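You operate a simulated robot arm through the tools that you are given. There is no shell and no other tool. Be economical: measure what you need, move in short steps, check, and stop when the job is done.

Carry out the task below with a simulated two-armed robot. There is one attempt and no reset: what you move stays moved.

TASK
Pick up the green bottle with one hand, pass it to the other hand and put it on the place d. Put one of the silver lamps from the top of the steel table on the rack of the white bike. Take the tube box from the top of the steel table and put it on the blue tray there. Put the bottle labelled "chain" from the top of the long bench on top of the flat pack there and the bottle labelled "gears" on the slatted rack of the washer. Put two of the reflectors from the top of the long bench on the slatted rack of the washer. The order is free. Set down upright: green bottle, silver lamp, tube box, bottle.

It is judged by the outcome, as a careful person would: the job done as asked, and still so three seconds after it is handed in. It fails if anything else is knocked over, pushed out of place, dropped, spilled or broken.

THE ROBOT
Two 7-joint arms with two-finger parallel grippers on one trunk, on a base that drives. Base frame: it is fixed to the floor where the robot stands at the start and does not move with it; the origin is under the middle of the robot, x ahead of it, y to its left, z up. Units: cm, rad, N and s.
The left shoulder is at the start at [6, 18.9, 60.3], the right one opposite. With the tool pointing down near the work surface each hand reaches from about 10 to 62 cm from the robot's upright axis, wherever it stands, measured 20 degrees to its own side. Places, roughly: bottle [650, 0, 100]; flat pack [675, -50, 100]; green bottle (7x7x19 cm) [50, 10, 30]; place D (19x18 cm) [-100, -298, 88]; rack of the white bike (57x15 cm) [288, 386, 88]; reflector (6x2x6 cm) [670, 10, 90]; silver lamp (4x5x7 cm) [260, 230, 90]; silver lamp (4x7x4 cm) [330, 210, 90]; slatted rack of the washer [660, 160, 90]; tray (15x12x3 cm) [280, 230, 80]; tube box [275, 175, 100]. Payload 3.43 kg a hand.
The TCP of each hand is the grasp point between the finger pads, 3 cm short of the fingertips. In the tool frame z runs along the fingers and y along their closing line. The gripper opens to 9.4 cm. The fingers are 2.8 cm wide and 1 cm thick; the gripper's body (5 by 9.6 cm) begins 5.5 cm behind the TCP.
Orientation is told as [roll, pitch, yaw] about the base's x, y, z axes, in that order, counted from this pose: with the fingers straight down and closing along the base's y, the tool's x points along the base's -x, its y along +y and its z along -z.

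THE INTERFACE
- The arms move only by the tool play_rows. It takes "left_moves", "right_moves" or both (then of equal length, played together; a hand with none holds still); each is a list of rows, each a list of 7 numbers: the shift along the tool's x, y, z in cm, then the turn, a rotation vector about the tool's x, y, z in rad, then the gripper command, from -1 (shut) to 1 (fully open), values between in proportion. In form: [[dx, dy, dz, ax, ay, az, fingers], ...]. A call has 1 to 10 rows; each row shifts and turns the commanded pose from where the row before left it, along the tool's axes as they then stand. Rows are played at 5 a second. More than 5 cm and 0.15 rad between two rows, or a gripper value outside its range, and nothing of the call is played. A pose out of reach is approached as far as the arm can. The call stops where the force on the tool passes 40 N (or 10 N more than at its start, if that is more) or the arm is blocked; 0.2 s more then pass. Each finger travels about 15.3 cm/s and halts on what it meets, pressing with about 34 N; the grip force reading is that of the motor and also rises with nothing between the fingers. The clock runs only during rows and for 0.2 s after the last one: add rows that do not move to give the fingers time. It gives the time, the measured TCP pose, the force on the tool (base axes), the opening and the grip force at its end, in the units of the frame above (readings bear some noise), with the torque about the TCP (base axes, N m) and any sound that the robot's microphone picked up, and new pictures: "show" is both (left out), scene, wrist or none (wrist: the cameras of the hands that moved).
- Cameras (640 x 400 px; columns grow to the right, rows downward): "scene" is now at [1.01, -0.17, 114.44]; the picture's right is [0.00, -1.00, 0.00], its down [-0.83, -0.00, -0.55] and it looks along [0.55, 0.00, -0.83] (base axes); focal length 256 px, centre (320, 200). "left" rides on the left gripper at [7.6, -1.4, -10.2] in its tool frame; the picture's right is [0.18, 0.98, 0.00], its down [-0.75, 0.14, -0.64] and it looks along [-0.63, 0.12, 0.77] (tool axes); focal length 243 px, centre (320, 200). "right" rides on the right gripper at [7.6, 1.4, -10.3] in its tool frame; the picture's right is [-0.18, 0.98, 0.00], its down [-0.75, -0.14, -0.64] and it looks along [-0.63, -0.12, 0.77] (tool axes); focal length 243 px, centre (320, 200). There is no depth. A picture from a camera that has moved, and an enlarged one, comes with that camera's place and axes in the base frame and with its lens.
- move_column(by): slides the trunk up (or, below 0, down) by that many cm; the arms and the scene camera ride with it, the base frame stays. It gives what a move gives, with no picture.
- steer(legs): drives the robot by 1 to 6 legs, each [ahead, left, turn to the left] in cm, cm and rad, along the robot's own axes; the way and the turn of a leg run together, so that a leg with both is an arc; at most 150 cm and 3.142 rad a leg. The arms and the cameras ride along, it lands a little off, and it stops where it bumps. It gives what a move gives, and a new picture of the scene camera.
- head_to(pan, tilt): turns the head with the scene camera to pan (to the left, within 1.501 rad either way) and tilt (down, from -0.506 to 1.204), counted from straight ahead of the robot. It gives what a move gives, and a new picture of the scene camera.
- inspect(camera, box): a new picture of the part [left, top, right, bottom] of that camera's present view, enlarged. No time passes.
- close_job(): hands the job in; it is judged then, once.

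Go step by step. Nothing tells you exact positions but the pictures and the camera data: compare them with the known pose of the tool, close in by small moves and look again before you grip or let go. The budget is 217 turns and 260 pictures, counting those below and the enlarged ones. Unless the task says otherwise, let go and move clear before handing in.

The tools are called after ">>>" by a JSON object that holds its "fn" and its "kwargs". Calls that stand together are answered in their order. play_rows: Moves the arms, as the interface text tells. Its arguments: {"type":"object","properties":{"left_moves":{"type":"array","items":{"type":"array","items":{"type":"number"}}},"right_moves":{"type":"array","items":{"type":"array","items":{"type":"number"}}},"show":{"type":"string","enum":["both","scene","wrist","none"]}},"required":[]} The other tools are called the same way: move_column (by) slides the trunk up or down; steer (legs) drives the base; head_to (pan, tilt) turns the head that bears the scene camera; inspect (camera, box) takes an enlarged picture of a part of a camera's view; close_job () hands the job in.

At the start:

```text
time: 0.0
left_position: [32.51, 25.39, 41.56]
left_tool_rot: [0.001, -0.001, -0.001]
left_contact_force: [-0.7, 0.4, 0.0]
left_moment: [0.01, -0.03, 0.01]
left_gripper_width: 9.4
left_grip_force: 0.1
right_position: [34.38, -6.12, 48.69]
right_tool_rot: [-0.001, -0.001, 0.0]
right_contact_force: [-0.8, -0.5, 0.0]
right_moment: [0.0, 0.03, -0.02]
right_gripper_width: 9.4
right_grip_force: 0.0
trunk travel left (down, up): [-27.5, 71.5]
robot x, y, heading: [-0.05, -0.01, 0.003]
head pan, tilt: [0.002, 0.988]
```

scene: 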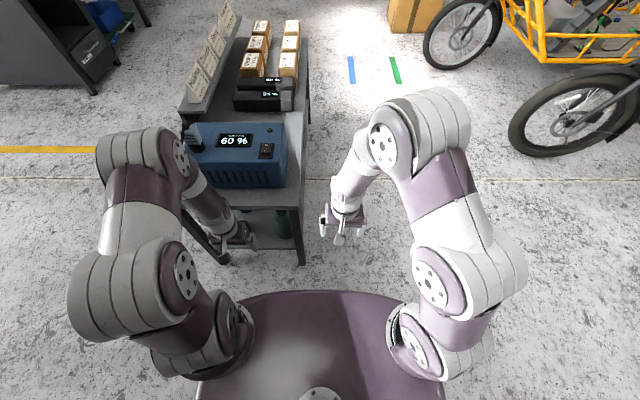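
right: 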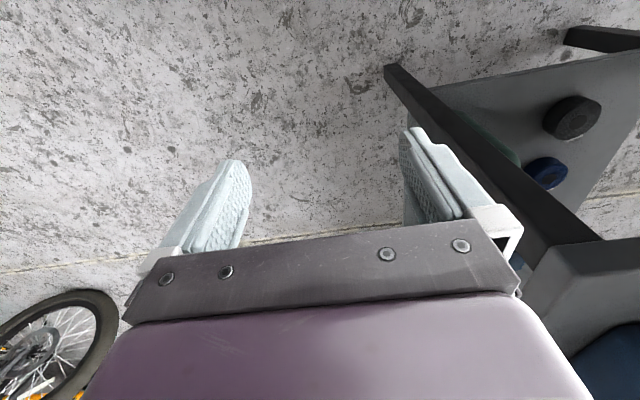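
left: 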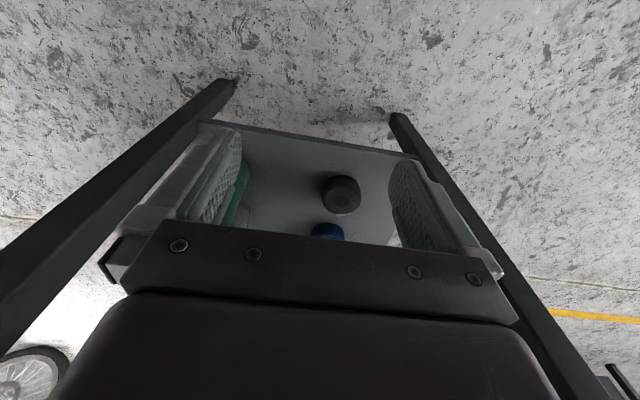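

I see a trolley ahead with the green bottle on its lower shelf. I'll look closer first.

>>> {"fn": "inspect", "kwargs": {"camera": "scene", "box": [160, 80, 360, 280]}}

>>> {"fn": "inspect", "kwargs": {"camera": "left", "box": [160, 80, 480, 280]}}

>>> {"fn": "inspect", "kwargs": {"camera": "right", "box": [340, 20, 640, 220]}}

```text
2.00 times, centred on (260, 180) of scene
camera zoom: at [1.01, -0.17, 114.44], right [0.0, -1.0, 0.0], down [-0.83, 0.0, -0.55], along [0.55, 0.0, -0.83], focal length 512 px, centre (440, 240)
```

zoom: 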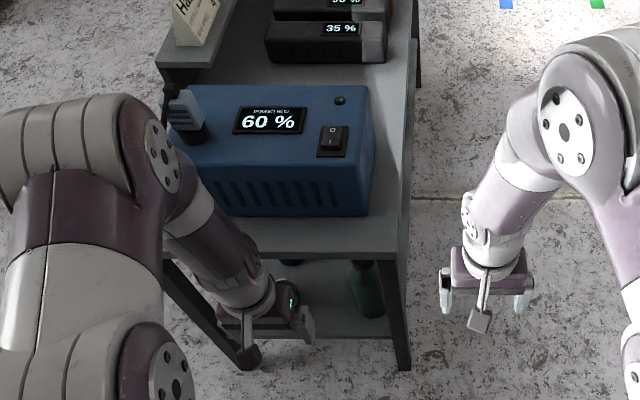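

```text
2.00 times, centred on (320, 180) of left
camera zoom: at [24.89, 24.06, 51.78], right [-0.18, 0.98, 0.0], down [0.75, 0.14, 0.64], along [0.63, 0.12, -0.77], focal length 485 px, centre (320, 240)
```

zoom: 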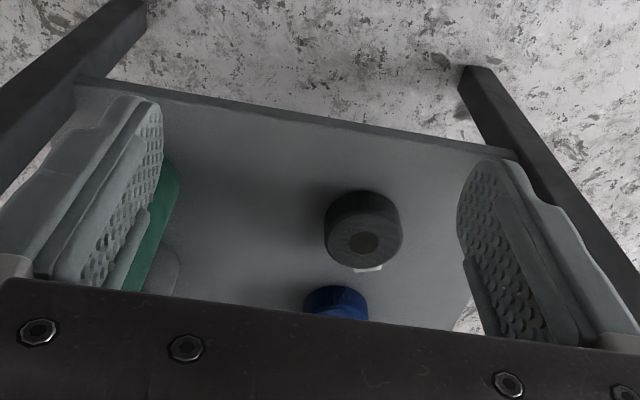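

```text
2.00 times, centred on (490, 120) of right
camera zoom: at [26.78, -4.77, 58.93], right [0.18, 0.98, 0.0], down [0.75, -0.14, 0.64], along [0.63, -0.12, -0.77], focal length 485 px, centre (-20, 360)
```

zoom: 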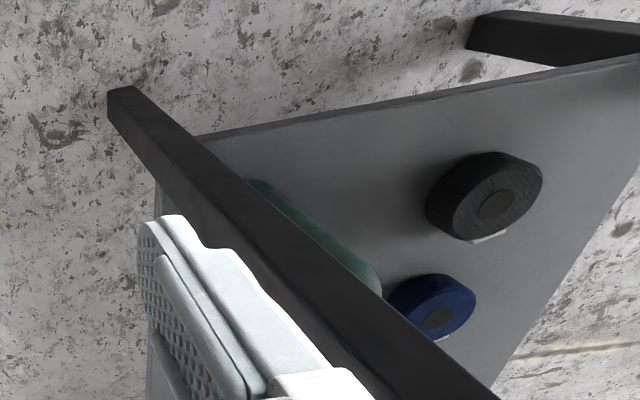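

The bottle is on the lower shelf just behind the front right leg. I back off 20 cm and start pitching the left hand to horizontal.

>>> {"fn": "steer", "kwargs": {"legs": [[-25, 0, 0]]}}

>>> {"fn": "play_rows", "kwargs": {"left_moves": [[0, 0, 0, 0, 0.15, 0, 1], [0, 0, 0, 0, 0.15, 0, 1], [0, 0, 0, 0, 0.15, 0, 1], [0, 0, 0, 0, 0.15, 0, 1], [0, 0, 0, 0, 0.15, 0, 1], [0, 0, 0, 0, 0.15, 0, 1], [0, 0, 0, 0, 0.15, 0, 1], [0, 0, 0, 0, 0.15, 0, 1], [0, 0, 0, 0, 0.15, 0, 1], [0, 0, 0, 0, 0.15, 0, 1]], "show": "both"}}

```text
time: 1.8
left_position: [7.51, 25.56, 41.7]
left_tool_rot: [0.0, 0.001, 0.004]
left_contact_force: [0.0, 0.4, -0.5]
left_moment: [0.02, 0.0, 0.0]
left_gripper_width: 9.41
left_grip_force: 0.1
right_position: [9.55, -5.92, 48.64]
right_tool_rot: [0.0, -0.001, 0.003]
right_contact_force: [0.1, 0.9, 0.0]
right_moment: [0.0, 0.01, -0.02]
right_gripper_width: 9.4
right_grip_force: 0.1
trunk travel left (down, up): [-27.5, 71.5]
robot x, y, heading: [-24.69, 0.22, 0.001]
head pan, tilt: [0.002, 0.988]
camera scene: at [-23.82, -0.21, 114.44], right [0.01, -1.0, 0.0], down [-0.83, 0.0, -0.55], along [0.55, 0.0, -0.83], focal length 256 px, centre (320, 200)
```

scene: 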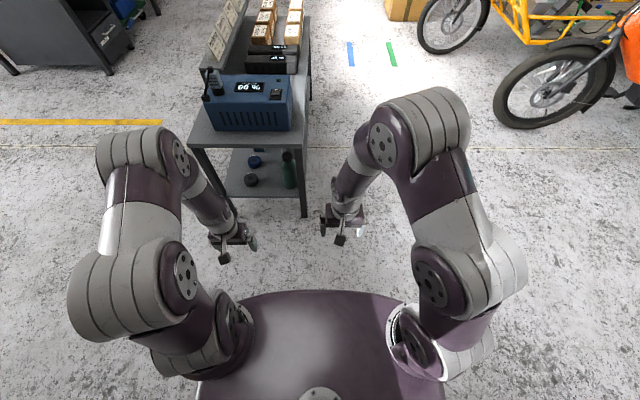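

```text
time: 4.0
left_position: [-18.81, 21.09, 38.25]
left_tool_rot: [0.008, 1.499, 0.014]
left_contact_force: [0.0, 0.0, -0.4]
left_moment: [0.01, 0.02, -0.01]
left_gripper_width: 9.38
left_grip_force: 0.1
left hand out of reach, approached as far as the arm can: row 5, 6, 7, 8, 9, 10
right_position: [9.53, -5.97, 48.72]
right_tool_rot: [0.0, 0.002, 0.004]
right_contact_force: [-0.2, 0.0, 0.1]
right_moment: [-0.02, -0.02, 0.0]
right_gripper_width: 9.41
right_grip_force: 0.1
trunk travel left (down, up): [-27.5, 71.5]
robot x, y, heading: [-25.0, -0.06, 0.001]
head pan, tilt: [0.002, 0.988]
camera scene: at [-23.8, -0.21, 114.45], right [0.01, -1.0, 0.0], down [-0.83, 0.0, -0.55], along [0.55, 0.0, -0.83], focal length 256 px, centre (320, 200)
camera left: at [-9.12, 19.69, 46.63], right [-0.02, 0.98, 0.18], down [0.69, 0.14, -0.71], along [-0.72, 0.12, -0.68], focal length 243 px, centre (320, 200)
```

scene: 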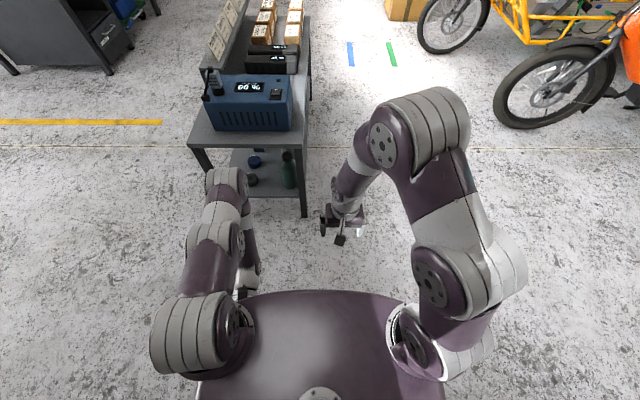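
left: 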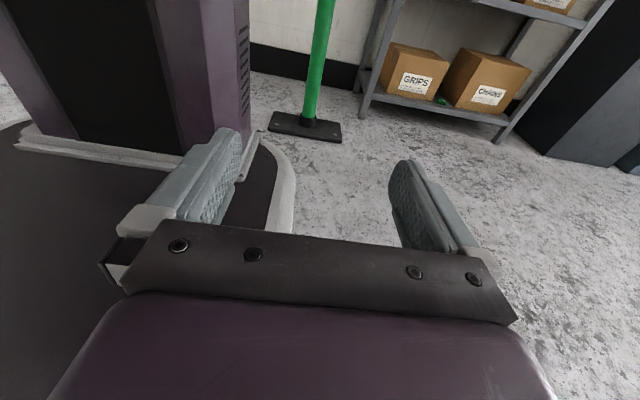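

I pitched the wrong way, so I turn back.

>>> {"fn": "play_rows", "kwargs": {"left_moves": [[0, 0, 0, 0, -0.15, 0, 1], [0, 0, 0, 0, -0.15, 0, 1], [0, 0, 0, 0, -0.15, 0, 1], [0, 0, 0, 0, -0.15, 0, 1], [0, 0, 0, 0, -0.15, 0, 1], [0, 0, 0, 0, -0.15, 0, 1], [0, 0, 0, 0, -0.15, 0, 1], [0, 0, 0, 0, -0.15, 0, 1], [0, 0, 0, 0, -0.15, 0, 1], [0, 0, 0, 0, -0.15, 0, 1]], "show": "none"}}

>>> {"fn": "inspect", "kwargs": {"camera": "scene", "box": [180, 60, 340, 220]}}

```text
time: 4.7
left_position: [-18.3, 21.12, 37.72]
left_tool_rot: [0.008, 1.168, 0.011]
left_contact_force: [1.2, -0.2, -1.4]
left_moment: [0.03, 0.2, 0.04]
left_gripper_width: 9.39
left_grip_force: 0.1
right_position: [9.64, -5.98, 48.65]
right_tool_rot: [0.001, 0.0, 0.003]
right_contact_force: [0.0, -0.8, 0.0]
right_moment: [-0.02, 0.0, 0.03]
right_gripper_width: 9.43
right_grip_force: 0.0
trunk travel left (down, up): [-27.5, 71.5]
robot x, y, heading: [-24.68, -0.17, 0.005]
head pan, tilt: [0.002, 0.988]
stopped in row 3 (left hand): the force on the tool passed its limit at 75 N (the readings are from after the stop); the commanded pose is now the measured one
```

```text
2.50 times, centred on (260, 140) of scene
camera zoom: at [-23.78, -0.2, 114.44], right [0.01, -1.0, 0.0], down [-0.84, 0.0, -0.55], along [0.55, 0.0, -0.84], focal length 640 px, centre (470, 350)
```

zoom: 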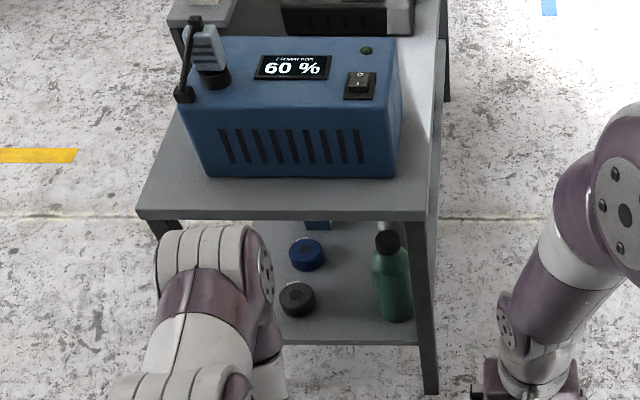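

The left hand touched the robot itself. I move it forward first and then unwind the pitch.

>>> {"fn": "play_rows", "kwargs": {"left_moves": [[-1.95, 0, -4.6, 0, 0, 0, 1], [-1.95, 0, -4.6, 0, 0, 0, 1], [-1.95, 0, -4.6, 0, 0, 0, 1], [-1.95, 0, -4.6, 0, 0, 0, 1], [-1.95, 0, -4.6, 0, 0, 0, 1], [0, 0, 0, 0, -0.15, 0, 1], [0, 0, 0, 0, -0.15, 0, 1], [0, 0, 0, 0, -0.15, 0, 1], [0, 0, 0, 0, -0.15, 0, 1], [0, 0, 0, 0, -0.15, 0, 1]], "show": "scene"}}

```text
time: 6.6
left_position: [-7.27, 20.82, 37.37]
left_tool_rot: [0.011, 0.622, 0.014]
left_contact_force: [8.6, -0.1, 4.1]
left_moment: [0.05, 1.43, 0.12]
left_gripper_width: 9.42
left_grip_force: 0.0
left hand out of reach, approached as far as the arm can: row 3, 4, 5
right_position: [9.65, -6.07, 48.7]
right_tool_rot: [0.0, -0.001, 0.003]
right_contact_force: [1.1, 0.3, 0.7]
right_moment: [-0.01, 0.02, -0.02]
right_gripper_width: 9.43
right_grip_force: 0.1
trunk travel left (down, up): [-27.5, 71.5]
robot x, y, heading: [-24.78, 0.0, 0.002]
head pan, tilt: [0.002, 0.988]
stopped in row 9 (left hand): the force on the tool passed its limit at 113 N (the readings are from after the stop); the commanded pose is now the measured one
camera scene: at [-23.77, -0.21, 114.44], right [0.01, -1.0, 0.0], down [-0.84, 0.0, -0.55], along [0.55, 0.0, -0.84], focal length 256 px, centre (320, 200)
```

scene: 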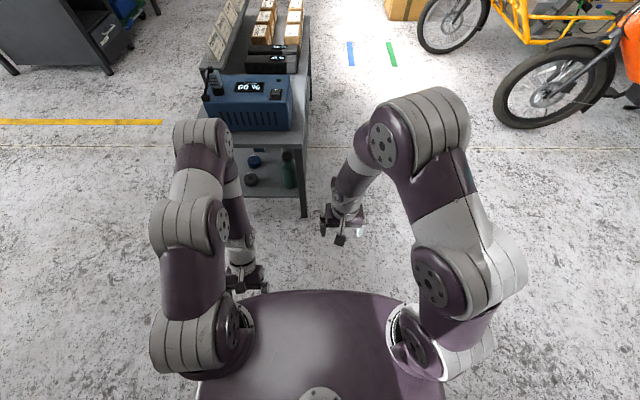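

Still close to the base, so I move further forward before rotating.

>>> {"fn": "play_rows", "kwargs": {"left_moves": [[-3.2, 0, -3.4, 0, 0, 0, 1], [-3.2, 0, -3.4, 0, 0, 0, 1], [-3.2, 0, -3.4, 0, 0, 0, 1], [-3.2, 0, -3.4, 0, 0, 0, 1], [0, 0, 0, 0, -0.15, 0, 1], [0, 0, 0, 0, -0.15, 0, 1], [0, 0, 0, 0, -0.15, 0, 1], [0, 0, 0, 0, -0.15, 0, 1]], "show": "none"}}

```text
time: 8.4
left_position: [11.07, 21.02, 41.07]
left_tool_rot: [0.008, 0.02, 0.008]
left_contact_force: [-0.2, 0.3, 0.3]
left_moment: [-0.01, 0.01, 0.0]
left_gripper_width: 9.4
left_grip_force: 0.1
right_position: [9.56, -6.08, 48.63]
right_tool_rot: [-0.001, -0.001, 0.005]
right_contact_force: [0.1, -0.3, 1.1]
right_moment: [-0.01, 0.05, -0.04]
right_gripper_width: 9.38
right_grip_force: 0.0
trunk travel left (down, up): [-27.5, 71.5]
robot x, y, heading: [-24.8, -0.31, 0.006]
head pan, tilt: [0.002, 0.988]
```

The trolley opening spans about y 9 to 42, the shelf is at z≈18.4, and the bottle is near (49.3, 13.5). I pitch the left hand forward, pointing slightly down, while advancing, and then yaw it to the right.

>>> {"fn": "play_rows", "kwargs": {"left_moves": [[-2.5, 0, 0, 0, -0.15, 0, 1], [-2.47, 0, 0.37, 0, -0.15, 0, 1], [-2.39, 0, 0.74, 0, -0.15, 0, 1], [-2.25, 0, 1.09, 0, -0.15, 0, 1], [-2.06, 0, 1.41, 0, -0.15, 0, 1], [-1.83, 0, 1.7, 0, -0.15, 0, 1], [-1.55, 0, 1.96, 0, -0.15, 0, 1], [-1.24, 0, 2.17, 0, -0.15, 0, 1]], "show": "none"}}

>>> {"fn": "play_rows", "kwargs": {"left_moves": [[0, 0, 0, 0.13, 0, 0.051, 1], [0, 0, 0, 0.13, 0, 0.051, 1], [0, 0, 0, 0.13, 0, 0.051, 1], [0, 0, 0, 0.13, 0, 0.051, 1], [0, 0, 0, 0.13, 0, 0.051, 1]]}}

```text
time: 10.2
left_position: [30.98, 21.35, 40.38]
left_tool_rot: [0.025, -1.179, -0.015]
left_contact_force: [0.7, -0.8, -0.5]
left_moment: [0.0, 0.01, -0.05]
left_gripper_width: 9.39
left_grip_force: 0.1
right_position: [9.59, -5.96, 48.65]
right_tool_rot: [0.0, -0.001, 0.003]
right_contact_force: [-0.4, 0.4, 0.1]
right_moment: [0.0, 0.0, 0.01]
right_gripper_width: 9.41
right_grip_force: 0.0
trunk travel left (down, up): [-27.5, 71.5]
robot x, y, heading: [-24.62, 0.07, 0.005]
head pan, tilt: [0.002, 0.988]
```

```text
time: 11.4
left_position: [30.83, 21.12, 40.39]
left_tool_rot: [-0.014, -1.178, -0.68]
left_contact_force: [0.5, 0.1, 0.5]
left_moment: [0.0, 0.01, 0.03]
left_gripper_width: 9.41
left_grip_force: 0.1
right_position: [9.5, -6.05, 48.78]
right_tool_rot: [0.0, 0.001, 0.005]
right_contact_force: [-0.3, -0.3, 0.9]
right_moment: [0.01, 0.0, 0.04]
right_gripper_width: 9.4
right_grip_force: 0.0
trunk travel left (down, up): [-27.5, 71.5]
robot x, y, heading: [-24.95, -0.0, 0.002]
head pan, tilt: [0.002, 0.988]
camera scene: at [-23.79, -0.21, 114.44], right [0.01, -1.0, 0.0], down [-0.84, 0.0, -0.55], along [0.55, 0.0, -0.84], focal length 256 px, centre (320, 200)
camera left: at [20.49, 28.01, 37.37], right [0.57, 0.8, -0.18], down [-0.14, 0.31, 0.94], along [0.81, -0.51, 0.29], focal length 243 px, centre (320, 200)
```

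scene: 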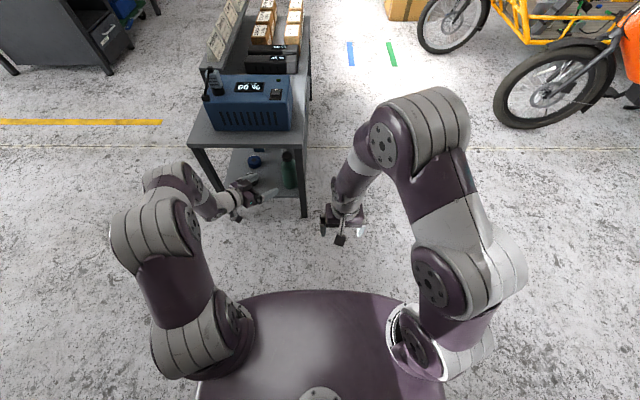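
left: 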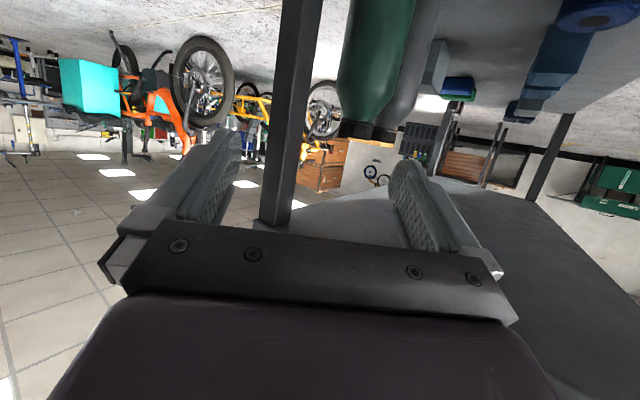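

The bottle axis is at about (49, 14). I move the hand into the opening at z≈29, heading toward the bottle.

>>> {"fn": "play_rows", "kwargs": {"left_moves": [[3.18, 1.99, 2.26, 0, 0, 0, 1], [3.18, 1.99, 2.26, 0, 0, 0, 1], [3.18, 1.99, 2.26, 0, 0, 0, 1], [-1.28, 0, 3.08, 0, 0, 0, 1], [-1.28, 0, 3.08, 0, 0, 0, 1]]}}

```text
time: 12.6
left_position: [41.7, 19.78, 28.95]
left_tool_rot: [-0.013, -1.177, -0.679]
left_contact_force: [-0.2, -0.2, -0.1]
left_moment: [0.0, 0.01, -0.02]
left_gripper_width: 9.41
left_grip_force: 0.0
right_position: [9.6, -6.04, 48.57]
right_tool_rot: [0.0, 0.001, 0.004]
right_contact_force: [-0.1, -0.5, 0.1]
right_moment: [0.01, 0.0, 0.05]
right_gripper_width: 9.4
right_grip_force: 0.0
trunk travel left (down, up): [-27.5, 71.5]
robot x, y, heading: [-24.58, 0.14, 0.004]
head pan, tilt: [0.002, 0.988]
camera scene: at [-23.8, -0.21, 114.44], right [0.01, -1.0, 0.0], down [-0.83, 0.0, -0.55], along [0.55, 0.0, -0.83], focal length 256 px, centre (320, 200)
camera left: at [31.33, 26.53, 26.0], right [0.57, 0.8, -0.17], down [-0.14, 0.31, 0.94], along [0.81, -0.51, 0.29], focal length 243 px, centre (320, 200)
```

scene: 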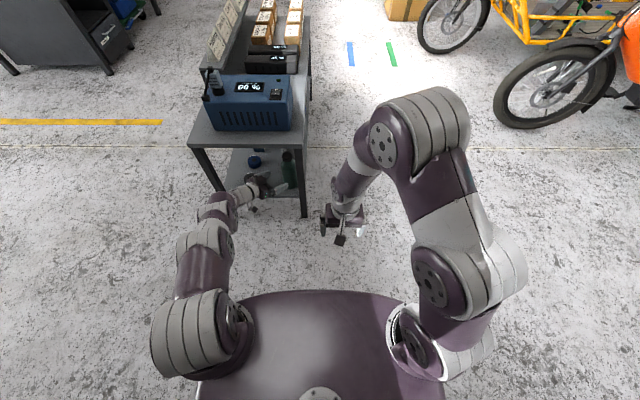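
left: 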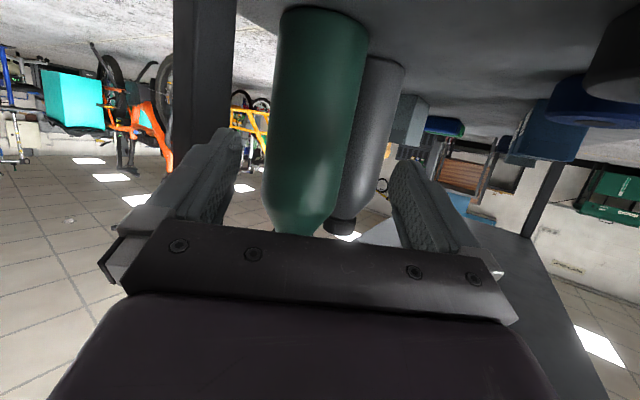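

There is a gray bottle about 9 cm behind the green one, so I narrow the opening slightly, lower the grip and stop about 1 cm short of the axis.

>>> {"fn": "play_rows", "kwargs": {"left_moves": [[3.23, -0.5, 1.34, 0, 0, 0, 0.75], [-1.1, 0, 2.66, 0, 0, 0, 0.75], [-1.1, 0, 2.66, 0, 0, 0, 0.75], [-1.1, 0, 2.66, 0, 0, 0, 0.75], [0, 0, 0, 0, 0, 0, 0.75]]}}

```text
time: 13.2
left_position: [41.42, 19.75, 26.74]
left_tool_rot: [-0.099, -1.147, -0.58]
left_contact_force: [0.0, -0.5, 0.5]
left_moment: [0.0, -0.03, 0.02]
left_gripper_width: 8.26
left_grip_force: 0.0
left hand out of reach, approached as far as the arm can: row 1, 2
right_position: [9.62, -6.21, 48.78]
right_tool_rot: [0.0, -0.001, 0.005]
right_contact_force: [-0.8, 0.7, -0.2]
right_moment: [0.01, 0.0, 0.03]
right_gripper_width: 9.4
right_grip_force: 0.0
trunk travel left (down, up): [-27.5, 71.5]
robot x, y, heading: [-24.81, 0.18, 0.005]
head pan, tilt: [0.002, 0.988]
stopped in row 2 (left hand): the arm was blocked; the commanded pose is now the measured one
camera scene: at [-23.78, -0.2, 114.44], right [0.0, -1.0, 0.0], down [-0.84, 0.0, -0.55], along [0.55, 0.0, -0.84], focal length 256 px, centre (320, 200)
camera left: at [30.82, 26.23, 24.04], right [0.55, 0.81, -0.21], down [-0.11, 0.31, 0.94], along [0.83, -0.5, 0.26], focal length 243 px, centre (320, 200)
```

scene: 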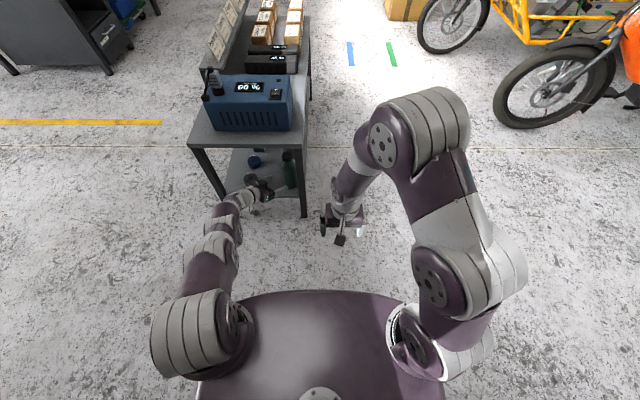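
left: 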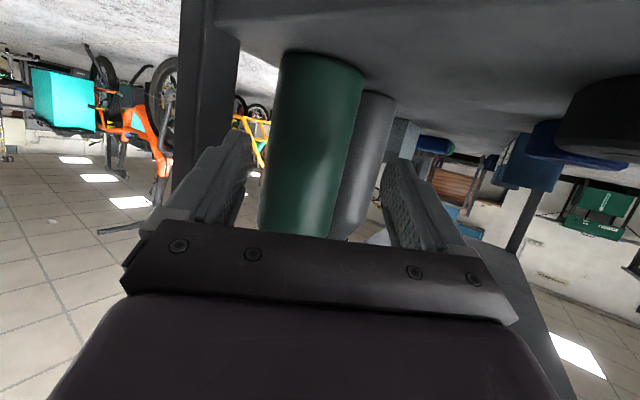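

The arm is at full stretch. I retract the hand, drive 18 cm forward, then correct its orientation.

>>> {"fn": "play_rows", "kwargs": {"left_moves": [[0.9, -1.58, -3.47, 0, 0, 0, 0.75], [0.9, -1.58, -3.47, 0, 0, 0, 0.75], [0.9, -1.58, -3.47, 0, 0, 0, 0.75], [0.9, -1.58, -3.47, 0, 0, 0, 0.75]], "show": "none"}}

>>> {"fn": "steer", "kwargs": {"legs": [[16, 0, 0]]}}

```text
time: 14.2
left_position: [26.67, 23.57, 29.53]
left_tool_rot: [-0.084, -1.154, -0.596]
left_contact_force: [0.6, 0.7, 0.5]
left_moment: [0.0, -0.01, 0.03]
left_gripper_width: 8.24
left_grip_force: 0.1
right_position: [9.61, -6.03, 48.72]
right_tool_rot: [0.0, 0.0, 0.001]
right_contact_force: [-0.1, 0.6, 0.2]
right_moment: [0.02, 0.0, 0.0]
right_gripper_width: 9.4
right_grip_force: 0.0
trunk travel left (down, up): [-27.5, 71.5]
robot x, y, heading: [-24.93, -0.1, 0.006]
head pan, tilt: [0.002, 0.988]
```

```text
time: 15.6
left_position: [42.64, 23.85, 29.49]
left_tool_rot: [-0.087, -1.155, -0.593]
left_contact_force: [0.6, 0.1, -0.5]
left_moment: [0.01, 0.0, 0.02]
left_gripper_width: 8.26
left_grip_force: 0.0
right_position: [25.6, -6.07, 48.74]
right_tool_rot: [0.0, 0.0, 0.004]
right_contact_force: [-0.5, -0.7, 0.6]
right_moment: [0.01, -0.01, 0.01]
right_gripper_width: 9.42
right_grip_force: 0.0
trunk travel left (down, up): [-27.5, 71.5]
robot x, y, heading: [-8.81, 0.13, 0.009]
head pan, tilt: [0.002, 0.988]
camera scene: at [-7.82, -0.15, 114.44], right [0.01, -1.0, 0.0], down [-0.84, 0.0, -0.55], along [0.55, 0.0, -0.84], focal length 256 px, centre (320, 200)
```

scene: 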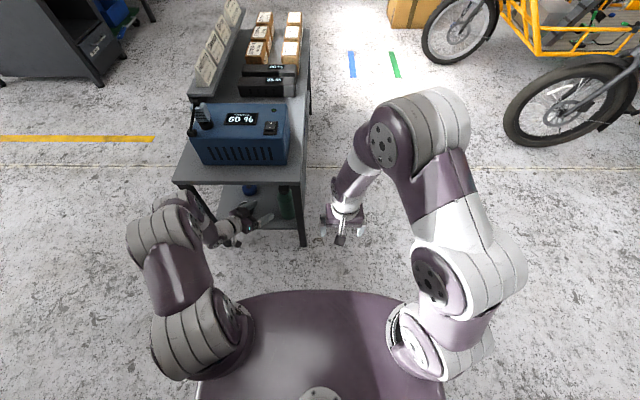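

The orientation is still good. I move to a point about 9 cm short of the bottle on the approach line.

>>> {"fn": "play_rows", "kwargs": {"left_moves": [[1.39, -1.97, 1.97, 0, 0, 0, 0.75], [1.39, -1.97, 1.97, 0, 0, 0, 0.75]], "show": "wrist"}}

```text
time: 16.2
left_position: [42.05, 18.82, 25.39]
left_tool_rot: [-0.084, -1.153, -0.594]
left_contact_force: [0.4, -0.1, 0.1]
left_moment: [-0.03, 0.03, -0.05]
left_gripper_width: 8.21
left_grip_force: 0.0
right_position: [25.51, -5.95, 48.8]
right_tool_rot: [0.001, 0.0, 0.003]
right_contact_force: [-0.5, 0.2, -0.2]
right_moment: [0.02, 0.01, 0.04]
right_gripper_width: 9.41
right_grip_force: 0.1
trunk travel left (down, up): [-27.5, 71.5]
robot x, y, heading: [-8.62, -0.06, -0.0]
head pan, tilt: [0.002, 0.988]
camera left: at [31.38, 25.44, 22.63], right [0.55, 0.81, -0.2], down [-0.11, 0.31, 0.94], along [0.83, -0.5, 0.26], focal length 243 px, centre (320, 200)
```

left: 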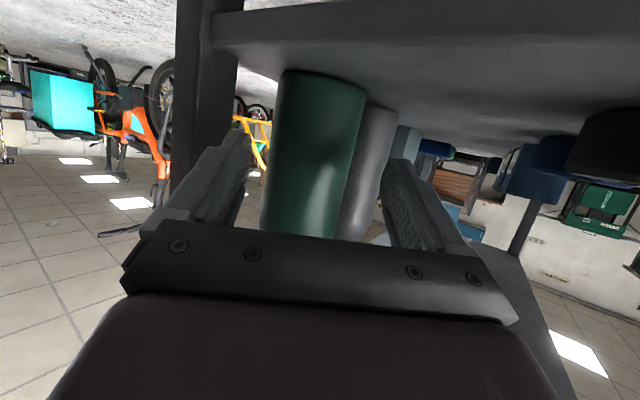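

Aligned with the bottle. I advance 8 cm and look before closing.

>>> {"fn": "play_rows", "kwargs": {"left_moves": [[-1.07, 0, 2.43, 0, 0, 0, 0.75], [-1.07, 0, 2.43, 0, 0, 0, 0.75], [-1.07, 0, 2.43, 0, 0, 0, 0.75]], "show": "wrist"}}

```text
time: 17.0
left_position: [48.25, 14.2, 25.53]
left_tool_rot: [-0.085, -1.153, -0.595]
left_contact_force: [0.4, 0.5, -0.3]
left_moment: [0.0, -0.02, 0.0]
left_gripper_width: 8.25
left_grip_force: 0.1
right_position: [25.52, -5.96, 48.71]
right_tool_rot: [0.001, 0.0, 0.005]
right_contact_force: [0.2, -0.8, -0.3]
right_moment: [0.02, -0.04, 0.01]
right_gripper_width: 9.39
right_grip_force: 0.1
trunk travel left (down, up): [-27.5, 71.5]
robot x, y, heading: [-8.65, 0.27, 0.005]
head pan, tilt: [0.002, 0.988]
camera left: at [37.54, 20.61, 22.85], right [0.55, 0.81, -0.2], down [-0.11, 0.31, 0.94], along [0.83, -0.5, 0.26], focal length 243 px, centre (320, 200)
```

left: 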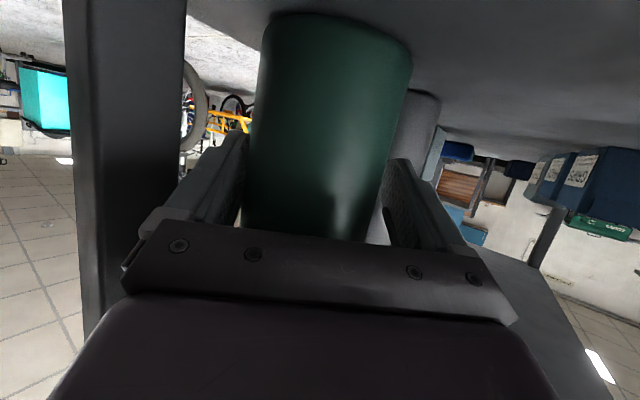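

The bottle sits between the fingers, so I close and lift slightly.

>>> {"fn": "play_rows", "kwargs": {"left_moves": [[0, 0, 0, 0, 0, 0, -1], [0, 0, 0, 0, 0, 0, -1], [0, 0, 0, 0, 0, 0, -1], [-1.8, -0.07, -0.8, 0, 0, 0, -1]], "show": "wrist"}}

```text
time: 18.0
left_position: [48.14, 14.16, 27.42]
left_tool_rot: [-0.091, -1.15, -0.587]
left_contact_force: [1.2, 0.2, -5.8]
left_moment: [0.0, 0.01, -0.01]
left_gripper_width: 7.13
left_grip_force: 34.3
right_position: [25.64, -6.01, 48.62]
right_tool_rot: [0.001, 0.001, 0.002]
right_contact_force: [0.5, -0.2, -0.3]
right_moment: [0.01, 0.02, -0.01]
right_gripper_width: 9.38
right_grip_force: 0.0
trunk travel left (down, up): [-27.5, 71.5]
robot x, y, heading: [-8.63, 0.32, 0.002]
head pan, tilt: [0.002, 0.988]
camera left: at [37.47, 20.67, 24.66], right [0.55, 0.81, -0.2], down [-0.11, 0.31, 0.94], along [0.83, -0.49, 0.26], focal length 243 px, centre (320, 200)
```

left: 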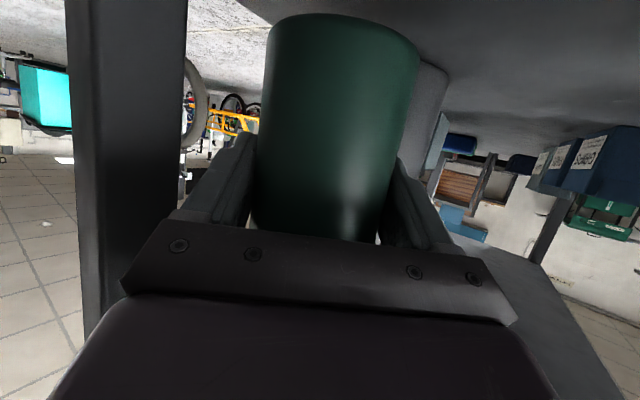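

The bottle is held (about 0.6 kg). I draw it out along the same line and back the robot off.

>>> {"fn": "play_rows", "kwargs": {"left_moves": [[1.3, 0, -3.05, 0, 0, 0, -1], [1.3, 0, -3.05, 0, 0, 0, -1], [1.3, 0, -3.05, 0, 0, 0, -1], [1.3, 0, -3.05, 0, 0, 0, -1]], "show": "none"}}

>>> {"fn": "steer", "kwargs": {"legs": [[-45, 0, 0]]}}

```text
time: 19.0
left_position: [37.74, 22.29, 27.71]
left_tool_rot: [-0.088, -1.153, -0.592]
left_contact_force: [-0.3, 0.3, -5.1]
left_moment: [0.02, -0.01, 0.0]
left_gripper_width: 7.12
left_grip_force: 33.7
right_position: [25.6, -6.04, 48.64]
right_tool_rot: [0.0, -0.001, 0.004]
right_contact_force: [0.3, 0.2, -0.4]
right_moment: [-0.02, 0.03, -0.01]
right_gripper_width: 9.41
right_grip_force: 0.0
trunk travel left (down, up): [-27.5, 71.5]
robot x, y, heading: [-8.9, -0.27, 0.003]
head pan, tilt: [0.002, 0.988]
```

```text
time: 21.7
left_position: [-6.86, 22.1, 27.57]
left_tool_rot: [-0.085, -1.153, -0.589]
left_contact_force: [0.7, 0.0, -5.4]
left_moment: [0.0, 0.02, 0.01]
left_gripper_width: 7.13
left_grip_force: 34.2
right_position: [-19.1, -6.19, 48.74]
right_tool_rot: [0.0, 0.0, 0.007]
right_contact_force: [0.3, 0.3, -0.6]
right_moment: [-0.02, 0.03, -0.04]
right_gripper_width: 9.41
right_grip_force: 0.1
trunk travel left (down, up): [-27.5, 71.5]
robot x, y, heading: [-53.71, -0.08, 0.007]
head pan, tilt: [0.002, 0.988]
camera scene: at [-52.45, -0.34, 114.44], right [0.01, -1.0, 0.0], down [-0.84, -0.01, -0.55], along [0.55, 0.0, -0.84], focal length 256 px, centre (320, 200)
```

scene: 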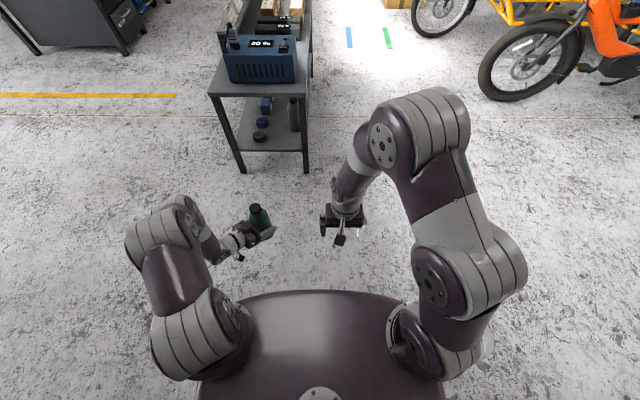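

Clear of the trolley. I now lift the bottle, turn the left hand to point rightward and bring it to the centre, while the right hand swings out and pitches forward.

>>> {"fn": "play_rows", "kwargs": {"left_moves": [[-3.65, -0.14, -1.6, 0.137, 0.005, 0.06, -1], [-3.65, -0.14, -1.6, 0.137, 0.005, 0.06, -1], [-3.65, -0.14, -1.6, 0.137, 0.005, 0.06, -1], [-3.65, -0.14, -1.6, 0.137, 0.005, 0.06, -1], [-1.62, -2.52, 3.7, 0, 0, 0, -1], [-1.62, -2.52, 3.7, 0, 0, 0, -1], [-1.62, -2.52, 3.7, 0, 0, 0, -1], [-1.62, -2.52, 3.7, 0, 0, 0, -1]], "right_moves": [[-1, -2, 0, 0, -0.15, 0, 1], [-0.99, -2, 0.15, 0, -0.15, 0, 1], [-0.96, -2, 0.3, 0, -0.15, 0, 1], [-0.9, -2, 0.43, 0, -0.15, 0, 1], [-0.83, -2, 0.56, 0, -0.15, 0, 1], [-0.73, -2, 0.68, 0, -0.15, 0, 1], [-0.62, -2, 0.78, 0, -0.15, 0, 1], [-0.5, -2, 0.87, 0, -0.15, 0, 1]], "show": "scene"}}

```text
time: 23.5
left_position: [-11.85, 3.52, 44.09]
left_tool_rot: [-0.092, -1.154, -1.187]
left_contact_force: [-0.1, 0.8, -6.6]
left_moment: [0.02, -0.01, 0.01]
left_gripper_width: 7.14
left_grip_force: 34.4
right_position: [-11.46, -16.78, 49.11]
right_tool_rot: [-0.161, -1.061, 0.12]
right_contact_force: [0.3, 0.5, 0.2]
right_moment: [0.02, 0.03, 0.03]
right_gripper_width: 9.39
right_grip_force: 0.0
right hand out of reach, approached as far as the arm can: row 3, 4, 7, 8
trunk travel left (down, up): [-27.5, 71.5]
robot x, y, heading: [-53.5, -0.46, 0.007]
head pan, tilt: [0.002, 0.988]
camera scene: at [-52.47, -0.37, 114.44], right [0.01, -1.0, 0.0], down [-0.84, -0.01, -0.55], along [0.55, 0.0, -0.84], focal length 256 px, centre (320, 200)
```

scene: 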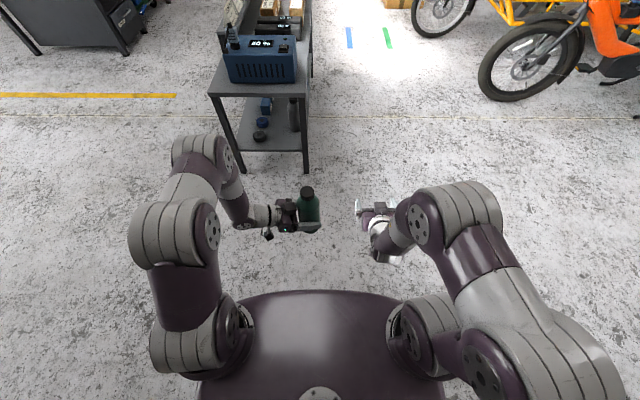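

The left hand holds the bottle in the centre. Now I yaw the right hand to point left.

>>> {"fn": "play_rows", "kwargs": {"right_moves": [[0, 0, 0, -0.14, 0, -0.054, 1], [0, 0, 0, -0.14, 0, -0.054, 1], [0, 0, 0, -0.14, 0, -0.054, 1], [0, 0, 0, -0.14, 0, -0.054, 1], [0, 0, 0, -0.14, 0, -0.054, 1], [0, 0, 0, -0.14, 0, -0.054, 1], [0, 0, 0, -0.14, 0, -0.054, 1], [0, 0, 0, -0.14, 0, -0.054, 1]]}}

```text
time: 24.4
left_position: [-12.16, 3.74, 43.8]
left_tool_rot: [-0.111, -1.149, -1.168]
left_contact_force: [-12.9, 35.7, -4.3]
left_moment: [-1.59, -0.6, -0.2]
left_gripper_width: 7.12
left_grip_force: 33.9
right_position: [-13.05, -4.57, 49.23]
right_tool_rot: [-0.108, -1.033, 0.386]
right_contact_force: [13.0, -34.4, -0.9]
right_moment: [-0.36, -0.06, -1.28]
right_gripper_width: 7.31
right_grip_force: 0.0
right hand out of reach, approached as far as the arm can: row 1, 2, 3, 4
trunk travel left (down, up): [-27.5, 71.5]
robot x, y, heading: [-53.65, -0.22, 0.002]
head pan, tilt: [0.002, 0.988]
stopped in row 4 (left hand): the force on the tool passed its limit at 62 N (the readings are from after the stop); the commanded pose is now the measured one
camera scene: at [-52.44, -0.38, 114.44], right [0.01, -1.0, 0.0], down [-0.84, -0.01, -0.55], along [0.55, 0.0, -0.84], focal length 256 px, centre (320, 200)
camera right: at [-25.55, -6.95, 47.7], right [-0.2, 0.97, 0.1], down [-0.14, -0.13, 0.98], along [0.97, 0.18, 0.16], focal length 243 px, centre (320, 200)
```

scene: 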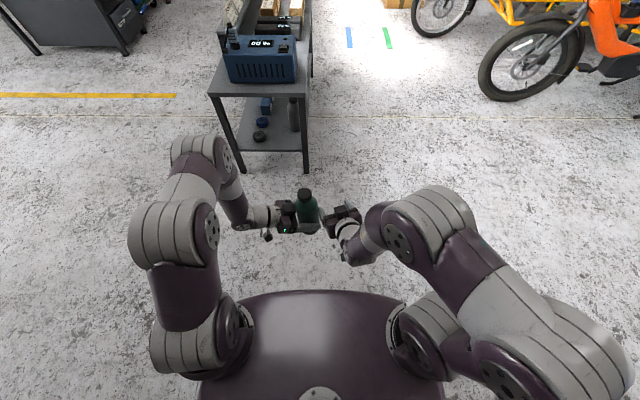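
right: 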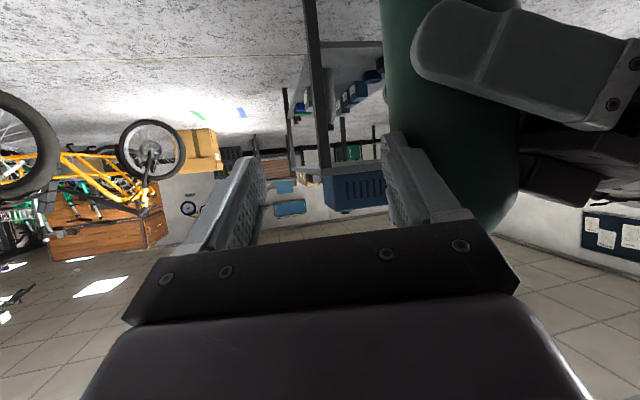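

The right arm could not take that pose so close in and nudged the bottle, but the grip still holds. I back the right hand away, extend it forward, and yaw there.

>>> {"fn": "play_rows", "kwargs": {"right_moves": [[0.77, -3.82, -0.88, 0, 0, 0, 1], [0.77, -3.82, -0.88, 0, 0, 0, 1], [0.77, -3.82, -0.88, 0, 0, 0, 1], [0.77, -3.82, -0.88, 0, 0, 0, 1], [-2.23, -1.7, 3.95, 0, 0, 0, 1], [-2.23, -1.7, 3.95, 0, 0, 0, 1], [-2.23, -1.7, 3.95, 0, 0, 0, 1], [0, 0, 0, -0.116, -0.008, -0.069, 1], [0, 0, 0, -0.116, -0.008, -0.069, 1], [0, 0, 0, -0.116, -0.008, -0.069, 1]], "show": "scene"}}

```text
time: 25.5
left_position: [-11.21, 4.12, 44.03]
left_tool_rot: [-0.081, -1.149, -1.177]
left_contact_force: [-0.4, 12.4, -5.2]
left_moment: [-0.57, -0.03, -0.09]
left_gripper_width: 7.2
left_grip_force: 33.6
right_position: [-13.3, -4.96, 48.79]
right_tool_rot: [-0.125, -1.021, 0.409]
right_contact_force: [-0.1, -10.8, -1.4]
right_moment: [-0.19, 0.01, -0.21]
right_gripper_width: 8.79
right_grip_force: 0.0
right hand out of reach, approached as far as the arm can: row 1, 2, 3, 4, 5
trunk travel left (down, up): [-27.5, 71.5]
robot x, y, heading: [-53.59, -0.26, 0.004]
head pan, tilt: [0.002, 0.988]
stopped in row 5 (left hand): the force on the tool passed its limit at 55 N (the readings are from after the stop); the commanded pose is now the measured one
camera scene: at [-52.46, -0.36, 114.44], right [0.01, -1.0, 0.0], down [-0.84, -0.01, -0.55], along [0.55, 0.0, -0.84], focal length 256 px, centre (320, 200)
```

scene: 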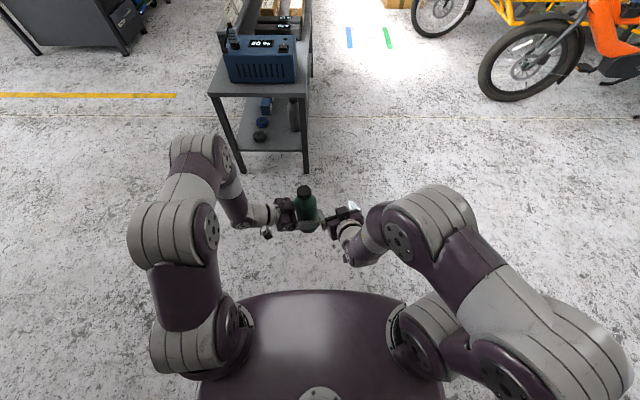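

I move the left hand clear of the right fingers first, then extend the right hand forward.

>>> {"fn": "play_rows", "kwargs": {"left_moves": [[1.28, 0.98, -2.93, 0, 0, 0, -1], [1.28, 0.98, -2.93, 0, 0, 0, -1], [1.28, 0.98, -2.93, 0, 0, 0, -1], [1.28, 0.98, -2.93, 0, 0, 0, -1]], "show": "none"}}

>>> {"fn": "play_rows", "kwargs": {"right_moves": [[-1.9, -1.15, 3.33, 0, 0, 0, 1], [-1.9, -1.15, 3.33, 0, 0, 0, 1], [-1.9, -1.15, 3.33, 0, 0, 0, 1], [0, 0, 0, 0, 0, 0, 1]], "show": "both"}}

```text
time: 26.5
left_position: [-11.76, 17.62, 43.98]
left_tool_rot: [-0.081, -1.15, -1.178]
left_contact_force: [0.6, -0.6, -5.0]
left_moment: [-0.04, 0.0, 0.03]
left_gripper_width: 7.12
left_grip_force: 33.8
right_position: [-13.37, -4.79, 48.82]
right_tool_rot: [-0.126, -1.025, 0.409]
right_contact_force: [-1.0, -0.3, 1.3]
right_moment: [0.0, 0.0, -0.01]
right_gripper_width: 9.4
right_grip_force: 0.0
trunk travel left (down, up): [-27.5, 71.5]
robot x, y, heading: [-53.64, -0.76, 0.008]
head pan, tilt: [0.002, 0.988]
```

```text
time: 27.5
left_position: [-11.82, 17.62, 43.98]
left_tool_rot: [-0.08, -1.15, -1.177]
left_contact_force: [0.7, -0.4, -5.7]
left_moment: [-0.01, -0.01, -0.03]
left_gripper_width: 7.09
left_grip_force: 34.4
right_position: [-2.94, -2.15, 49.3]
right_tool_rot: [-0.133, -1.022, 0.409]
right_contact_force: [0.1, 0.6, 0.8]
right_moment: [-0.01, -0.01, 0.02]
right_gripper_width: 9.42
right_grip_force: 0.0
right hand out of reach, approached as far as the arm can: row 1, 2, 3
trunk travel left (down, up): [-27.5, 71.5]
robot x, y, heading: [-53.58, -0.04, 0.006]
head pan, tilt: [0.002, 0.988]
camera scene: at [-52.44, -0.34, 114.44], right [0.01, -1.0, 0.0], down [-0.84, -0.01, -0.55], along [0.55, 0.0, -0.84], focal length 256 px, centre (320, 200)
camera right: at [-15.54, -4.56, 48.08], right [-0.2, 0.98, 0.09], down [-0.13, -0.12, 0.98], along [0.97, 0.18, 0.15], focal length 243 px, centre (320, 200)
```

scene: 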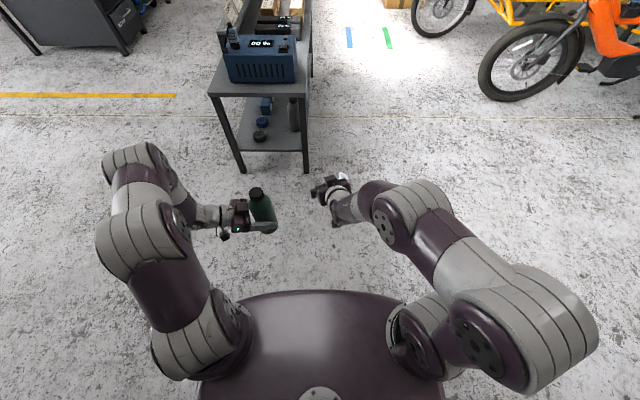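
right: 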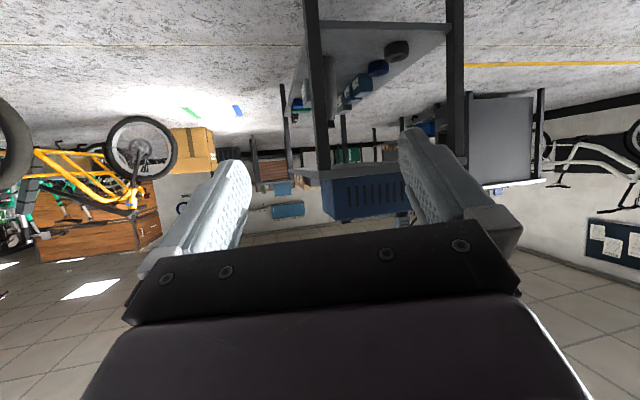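

The right wrist is at a limit for sideways pointing. I'll do the handover from above instead, gripping the cap with the right hand pointing down, so I unwind it first.

>>> {"fn": "play_rows", "kwargs": {"right_moves": [[0, 0, 0, 0.116, 0.01, 0.071, 1], [0, 0, 0, 0.116, 0.01, 0.071, 1], [0, 0, 0, 0.116, 0.01, 0.071, 1], [0, 0, 0, -0.019, 0.145, -0.019, 1], [0, 0, 0, -0.019, 0.145, -0.019, 1], [0, 0, 0, -0.019, 0.145, -0.019, 1], [0, 0, 0, -0.019, 0.145, -0.019, 1], [0, 0, 0, -0.019, 0.145, -0.019, 1], [0, 0, 0, -0.019, 0.145, -0.019, 1], [0, 0, 0, -0.019, 0.145, -0.019, 1]], "show": "scene"}}

```text
time: 29.7
left_position: [-11.83, 17.55, 43.91]
left_tool_rot: [-0.079, -1.15, -1.178]
left_contact_force: [-0.4, 0.7, -6.4]
left_moment: [0.01, -0.01, 0.02]
left_gripper_width: 7.12
left_grip_force: 34.2
right_position: [-3.07, -1.81, 49.4]
right_tool_rot: [-0.012, 0.004, 0.067]
right_contact_force: [0.6, -0.1, -1.0]
right_moment: [-0.01, 0.01, 0.0]
right_gripper_width: 9.39
right_grip_force: 0.1
trunk travel left (down, up): [-27.5, 71.5]
robot x, y, heading: [-53.37, -0.04, 0.001]
head pan, tilt: [0.002, 0.988]
camera scene: at [-52.44, -0.34, 114.44], right [0.01, -1.0, 0.0], down [-0.84, -0.01, -0.55], along [0.55, 0.0, -0.84], focal length 256 px, centre (320, 200)
```

scene: 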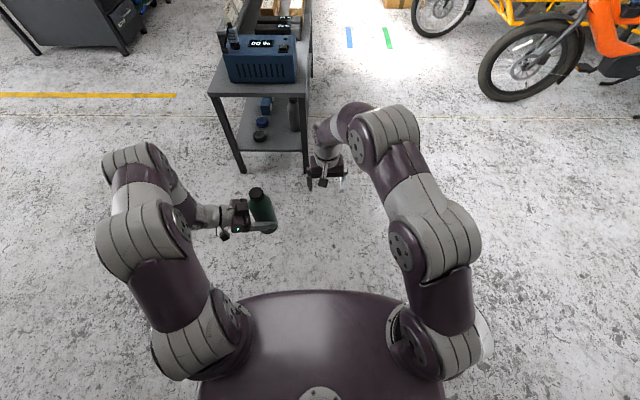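

Bottle still vertical. I raise the right hand and bring the left hand in under it.

>>> {"fn": "play_rows", "kwargs": {"left_moves": [[0, 0, 0, 0, 0, 0, -1], [0, 0, 0, 0, 0, 0, -1], [-1.15, -0.88, 2.64, 0, 0, 0, -1], [-1.15, -0.88, 2.64, 0, 0, 0, -1], [-1.15, -0.88, 2.64, 0, 0, 0, -1], [-1.15, -0.88, 2.64, 0, 0, 0, -1]], "right_moves": [[0, 0, -4.25, 0, 0, 0, 1], [0, 0, -4.25, 0, 0, 0, 1], [0, 0, -4.25, 0, 0, 0, 1], [0, 0, -4.25, 0, 0, 0, 1], [2, 1.5, 0, 0, 0, 0, 1], [2, 1.5, 0, 0, 0, 0.067, 1]], "show": "both"}}

```text
time: 31.1
left_position: [-11.39, 5.56, 43.86]
left_tool_rot: [-0.08, -1.149, -1.177]
left_contact_force: [-0.8, -0.3, -6.2]
left_moment: [-0.03, -0.02, -0.01]
left_gripper_width: 7.11
left_grip_force: 34.2
right_position: [-10.59, -0.28, 62.19]
right_tool_rot: [-0.015, 0.001, 0.0]
right_contact_force: [-0.2, -0.3, -0.8]
right_moment: [0.01, 0.02, 0.01]
right_gripper_width: 9.41
right_grip_force: 0.0
right hand out of reach, approached as far as the arm can: row 3, 4
trunk travel left (down, up): [-27.5, 71.5]
robot x, y, heading: [-53.51, -0.23, 0.011]
head pan, tilt: [0.002, 0.988]
camera scene: at [-52.46, -0.36, 114.44], right [0.01, -1.0, 0.0], down [-0.84, -0.01, -0.55], along [0.55, 0.0, -0.84], focal length 256 px, centre (320, 200)
camera right: at [-18.1, 1.17, 72.36], right [0.18, 0.98, -0.01], down [0.75, -0.13, 0.64], along [0.63, -0.13, -0.77], focal length 243 px, centre (320, 200)
camera left: at [-16.74, 16.77, 41.09], right [0.9, 0.38, -0.2], down [0.08, 0.32, 0.94], along [0.42, -0.87, 0.26], focal length 243 px, centre (320, 200)
```

scene: 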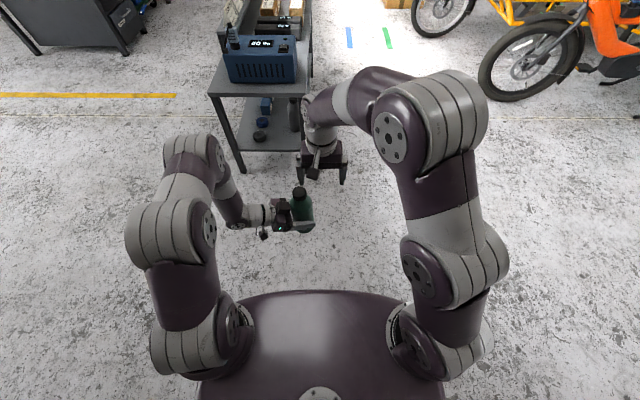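
right: 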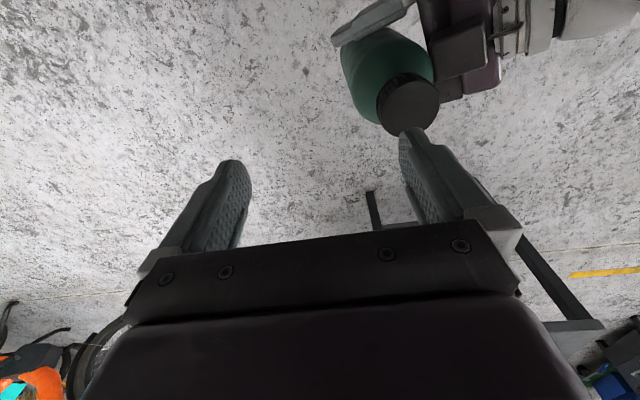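
left: 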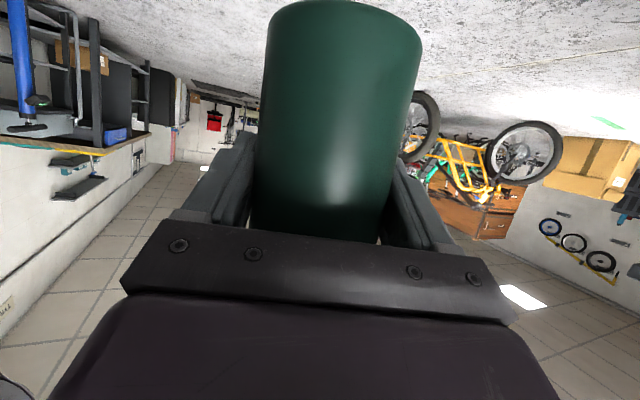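

The cap is seen at about (-11.5, 6.0), top z≈55.6. I align the right hand above it with a narrower opening.

>>> {"fn": "play_rows", "kwargs": {"right_moves": [[0.45, 3.1, 0, 0, 0, 0, 0.3], [0.45, 3.2, 0, 0, 0, 0, 0.3], [0, 0, 2, 0, 0, 0, 0.3]], "show": "both"}}

```text
time: 31.9
left_position: [-11.51, 5.42, 43.8]
left_tool_rot: [-0.08, -1.15, -1.176]
left_contact_force: [-0.1, -0.1, -5.7]
left_moment: [-0.02, -0.01, -0.01]
left_gripper_width: 7.1
left_grip_force: 33.6
right_position: [-11.46, 6.04, 59.88]
right_tool_rot: [-0.015, 0.0, 0.001]
right_contact_force: [-0.1, -0.1, -0.8]
right_moment: [0.01, -0.01, 0.01]
right_gripper_width: 6.1
right_grip_force: 0.1
trunk travel left (down, up): [-27.5, 71.5]
robot x, y, heading: [-53.67, -0.22, 0.005]
head pan, tilt: [0.002, 0.988]
camera scene: at [-52.45, -0.35, 114.44], right [0.01, -1.0, 0.0], down [-0.84, -0.01, -0.55], along [0.55, 0.0, -0.84], focal length 256 px, centre (320, 200)
camera right: at [-19.06, 7.53, 70.22], right [0.18, 0.98, -0.01], down [0.75, -0.13, 0.64], along [0.63, -0.13, -0.76], focal length 243 px, centre (320, 200)
```

scene: 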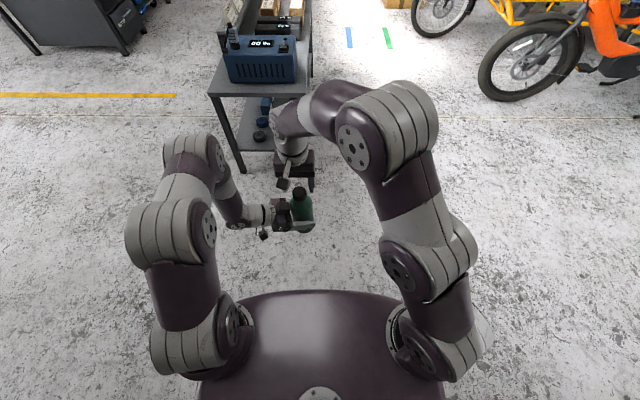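
right: 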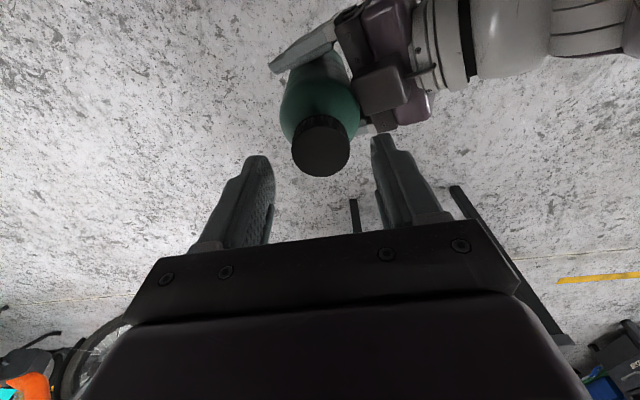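

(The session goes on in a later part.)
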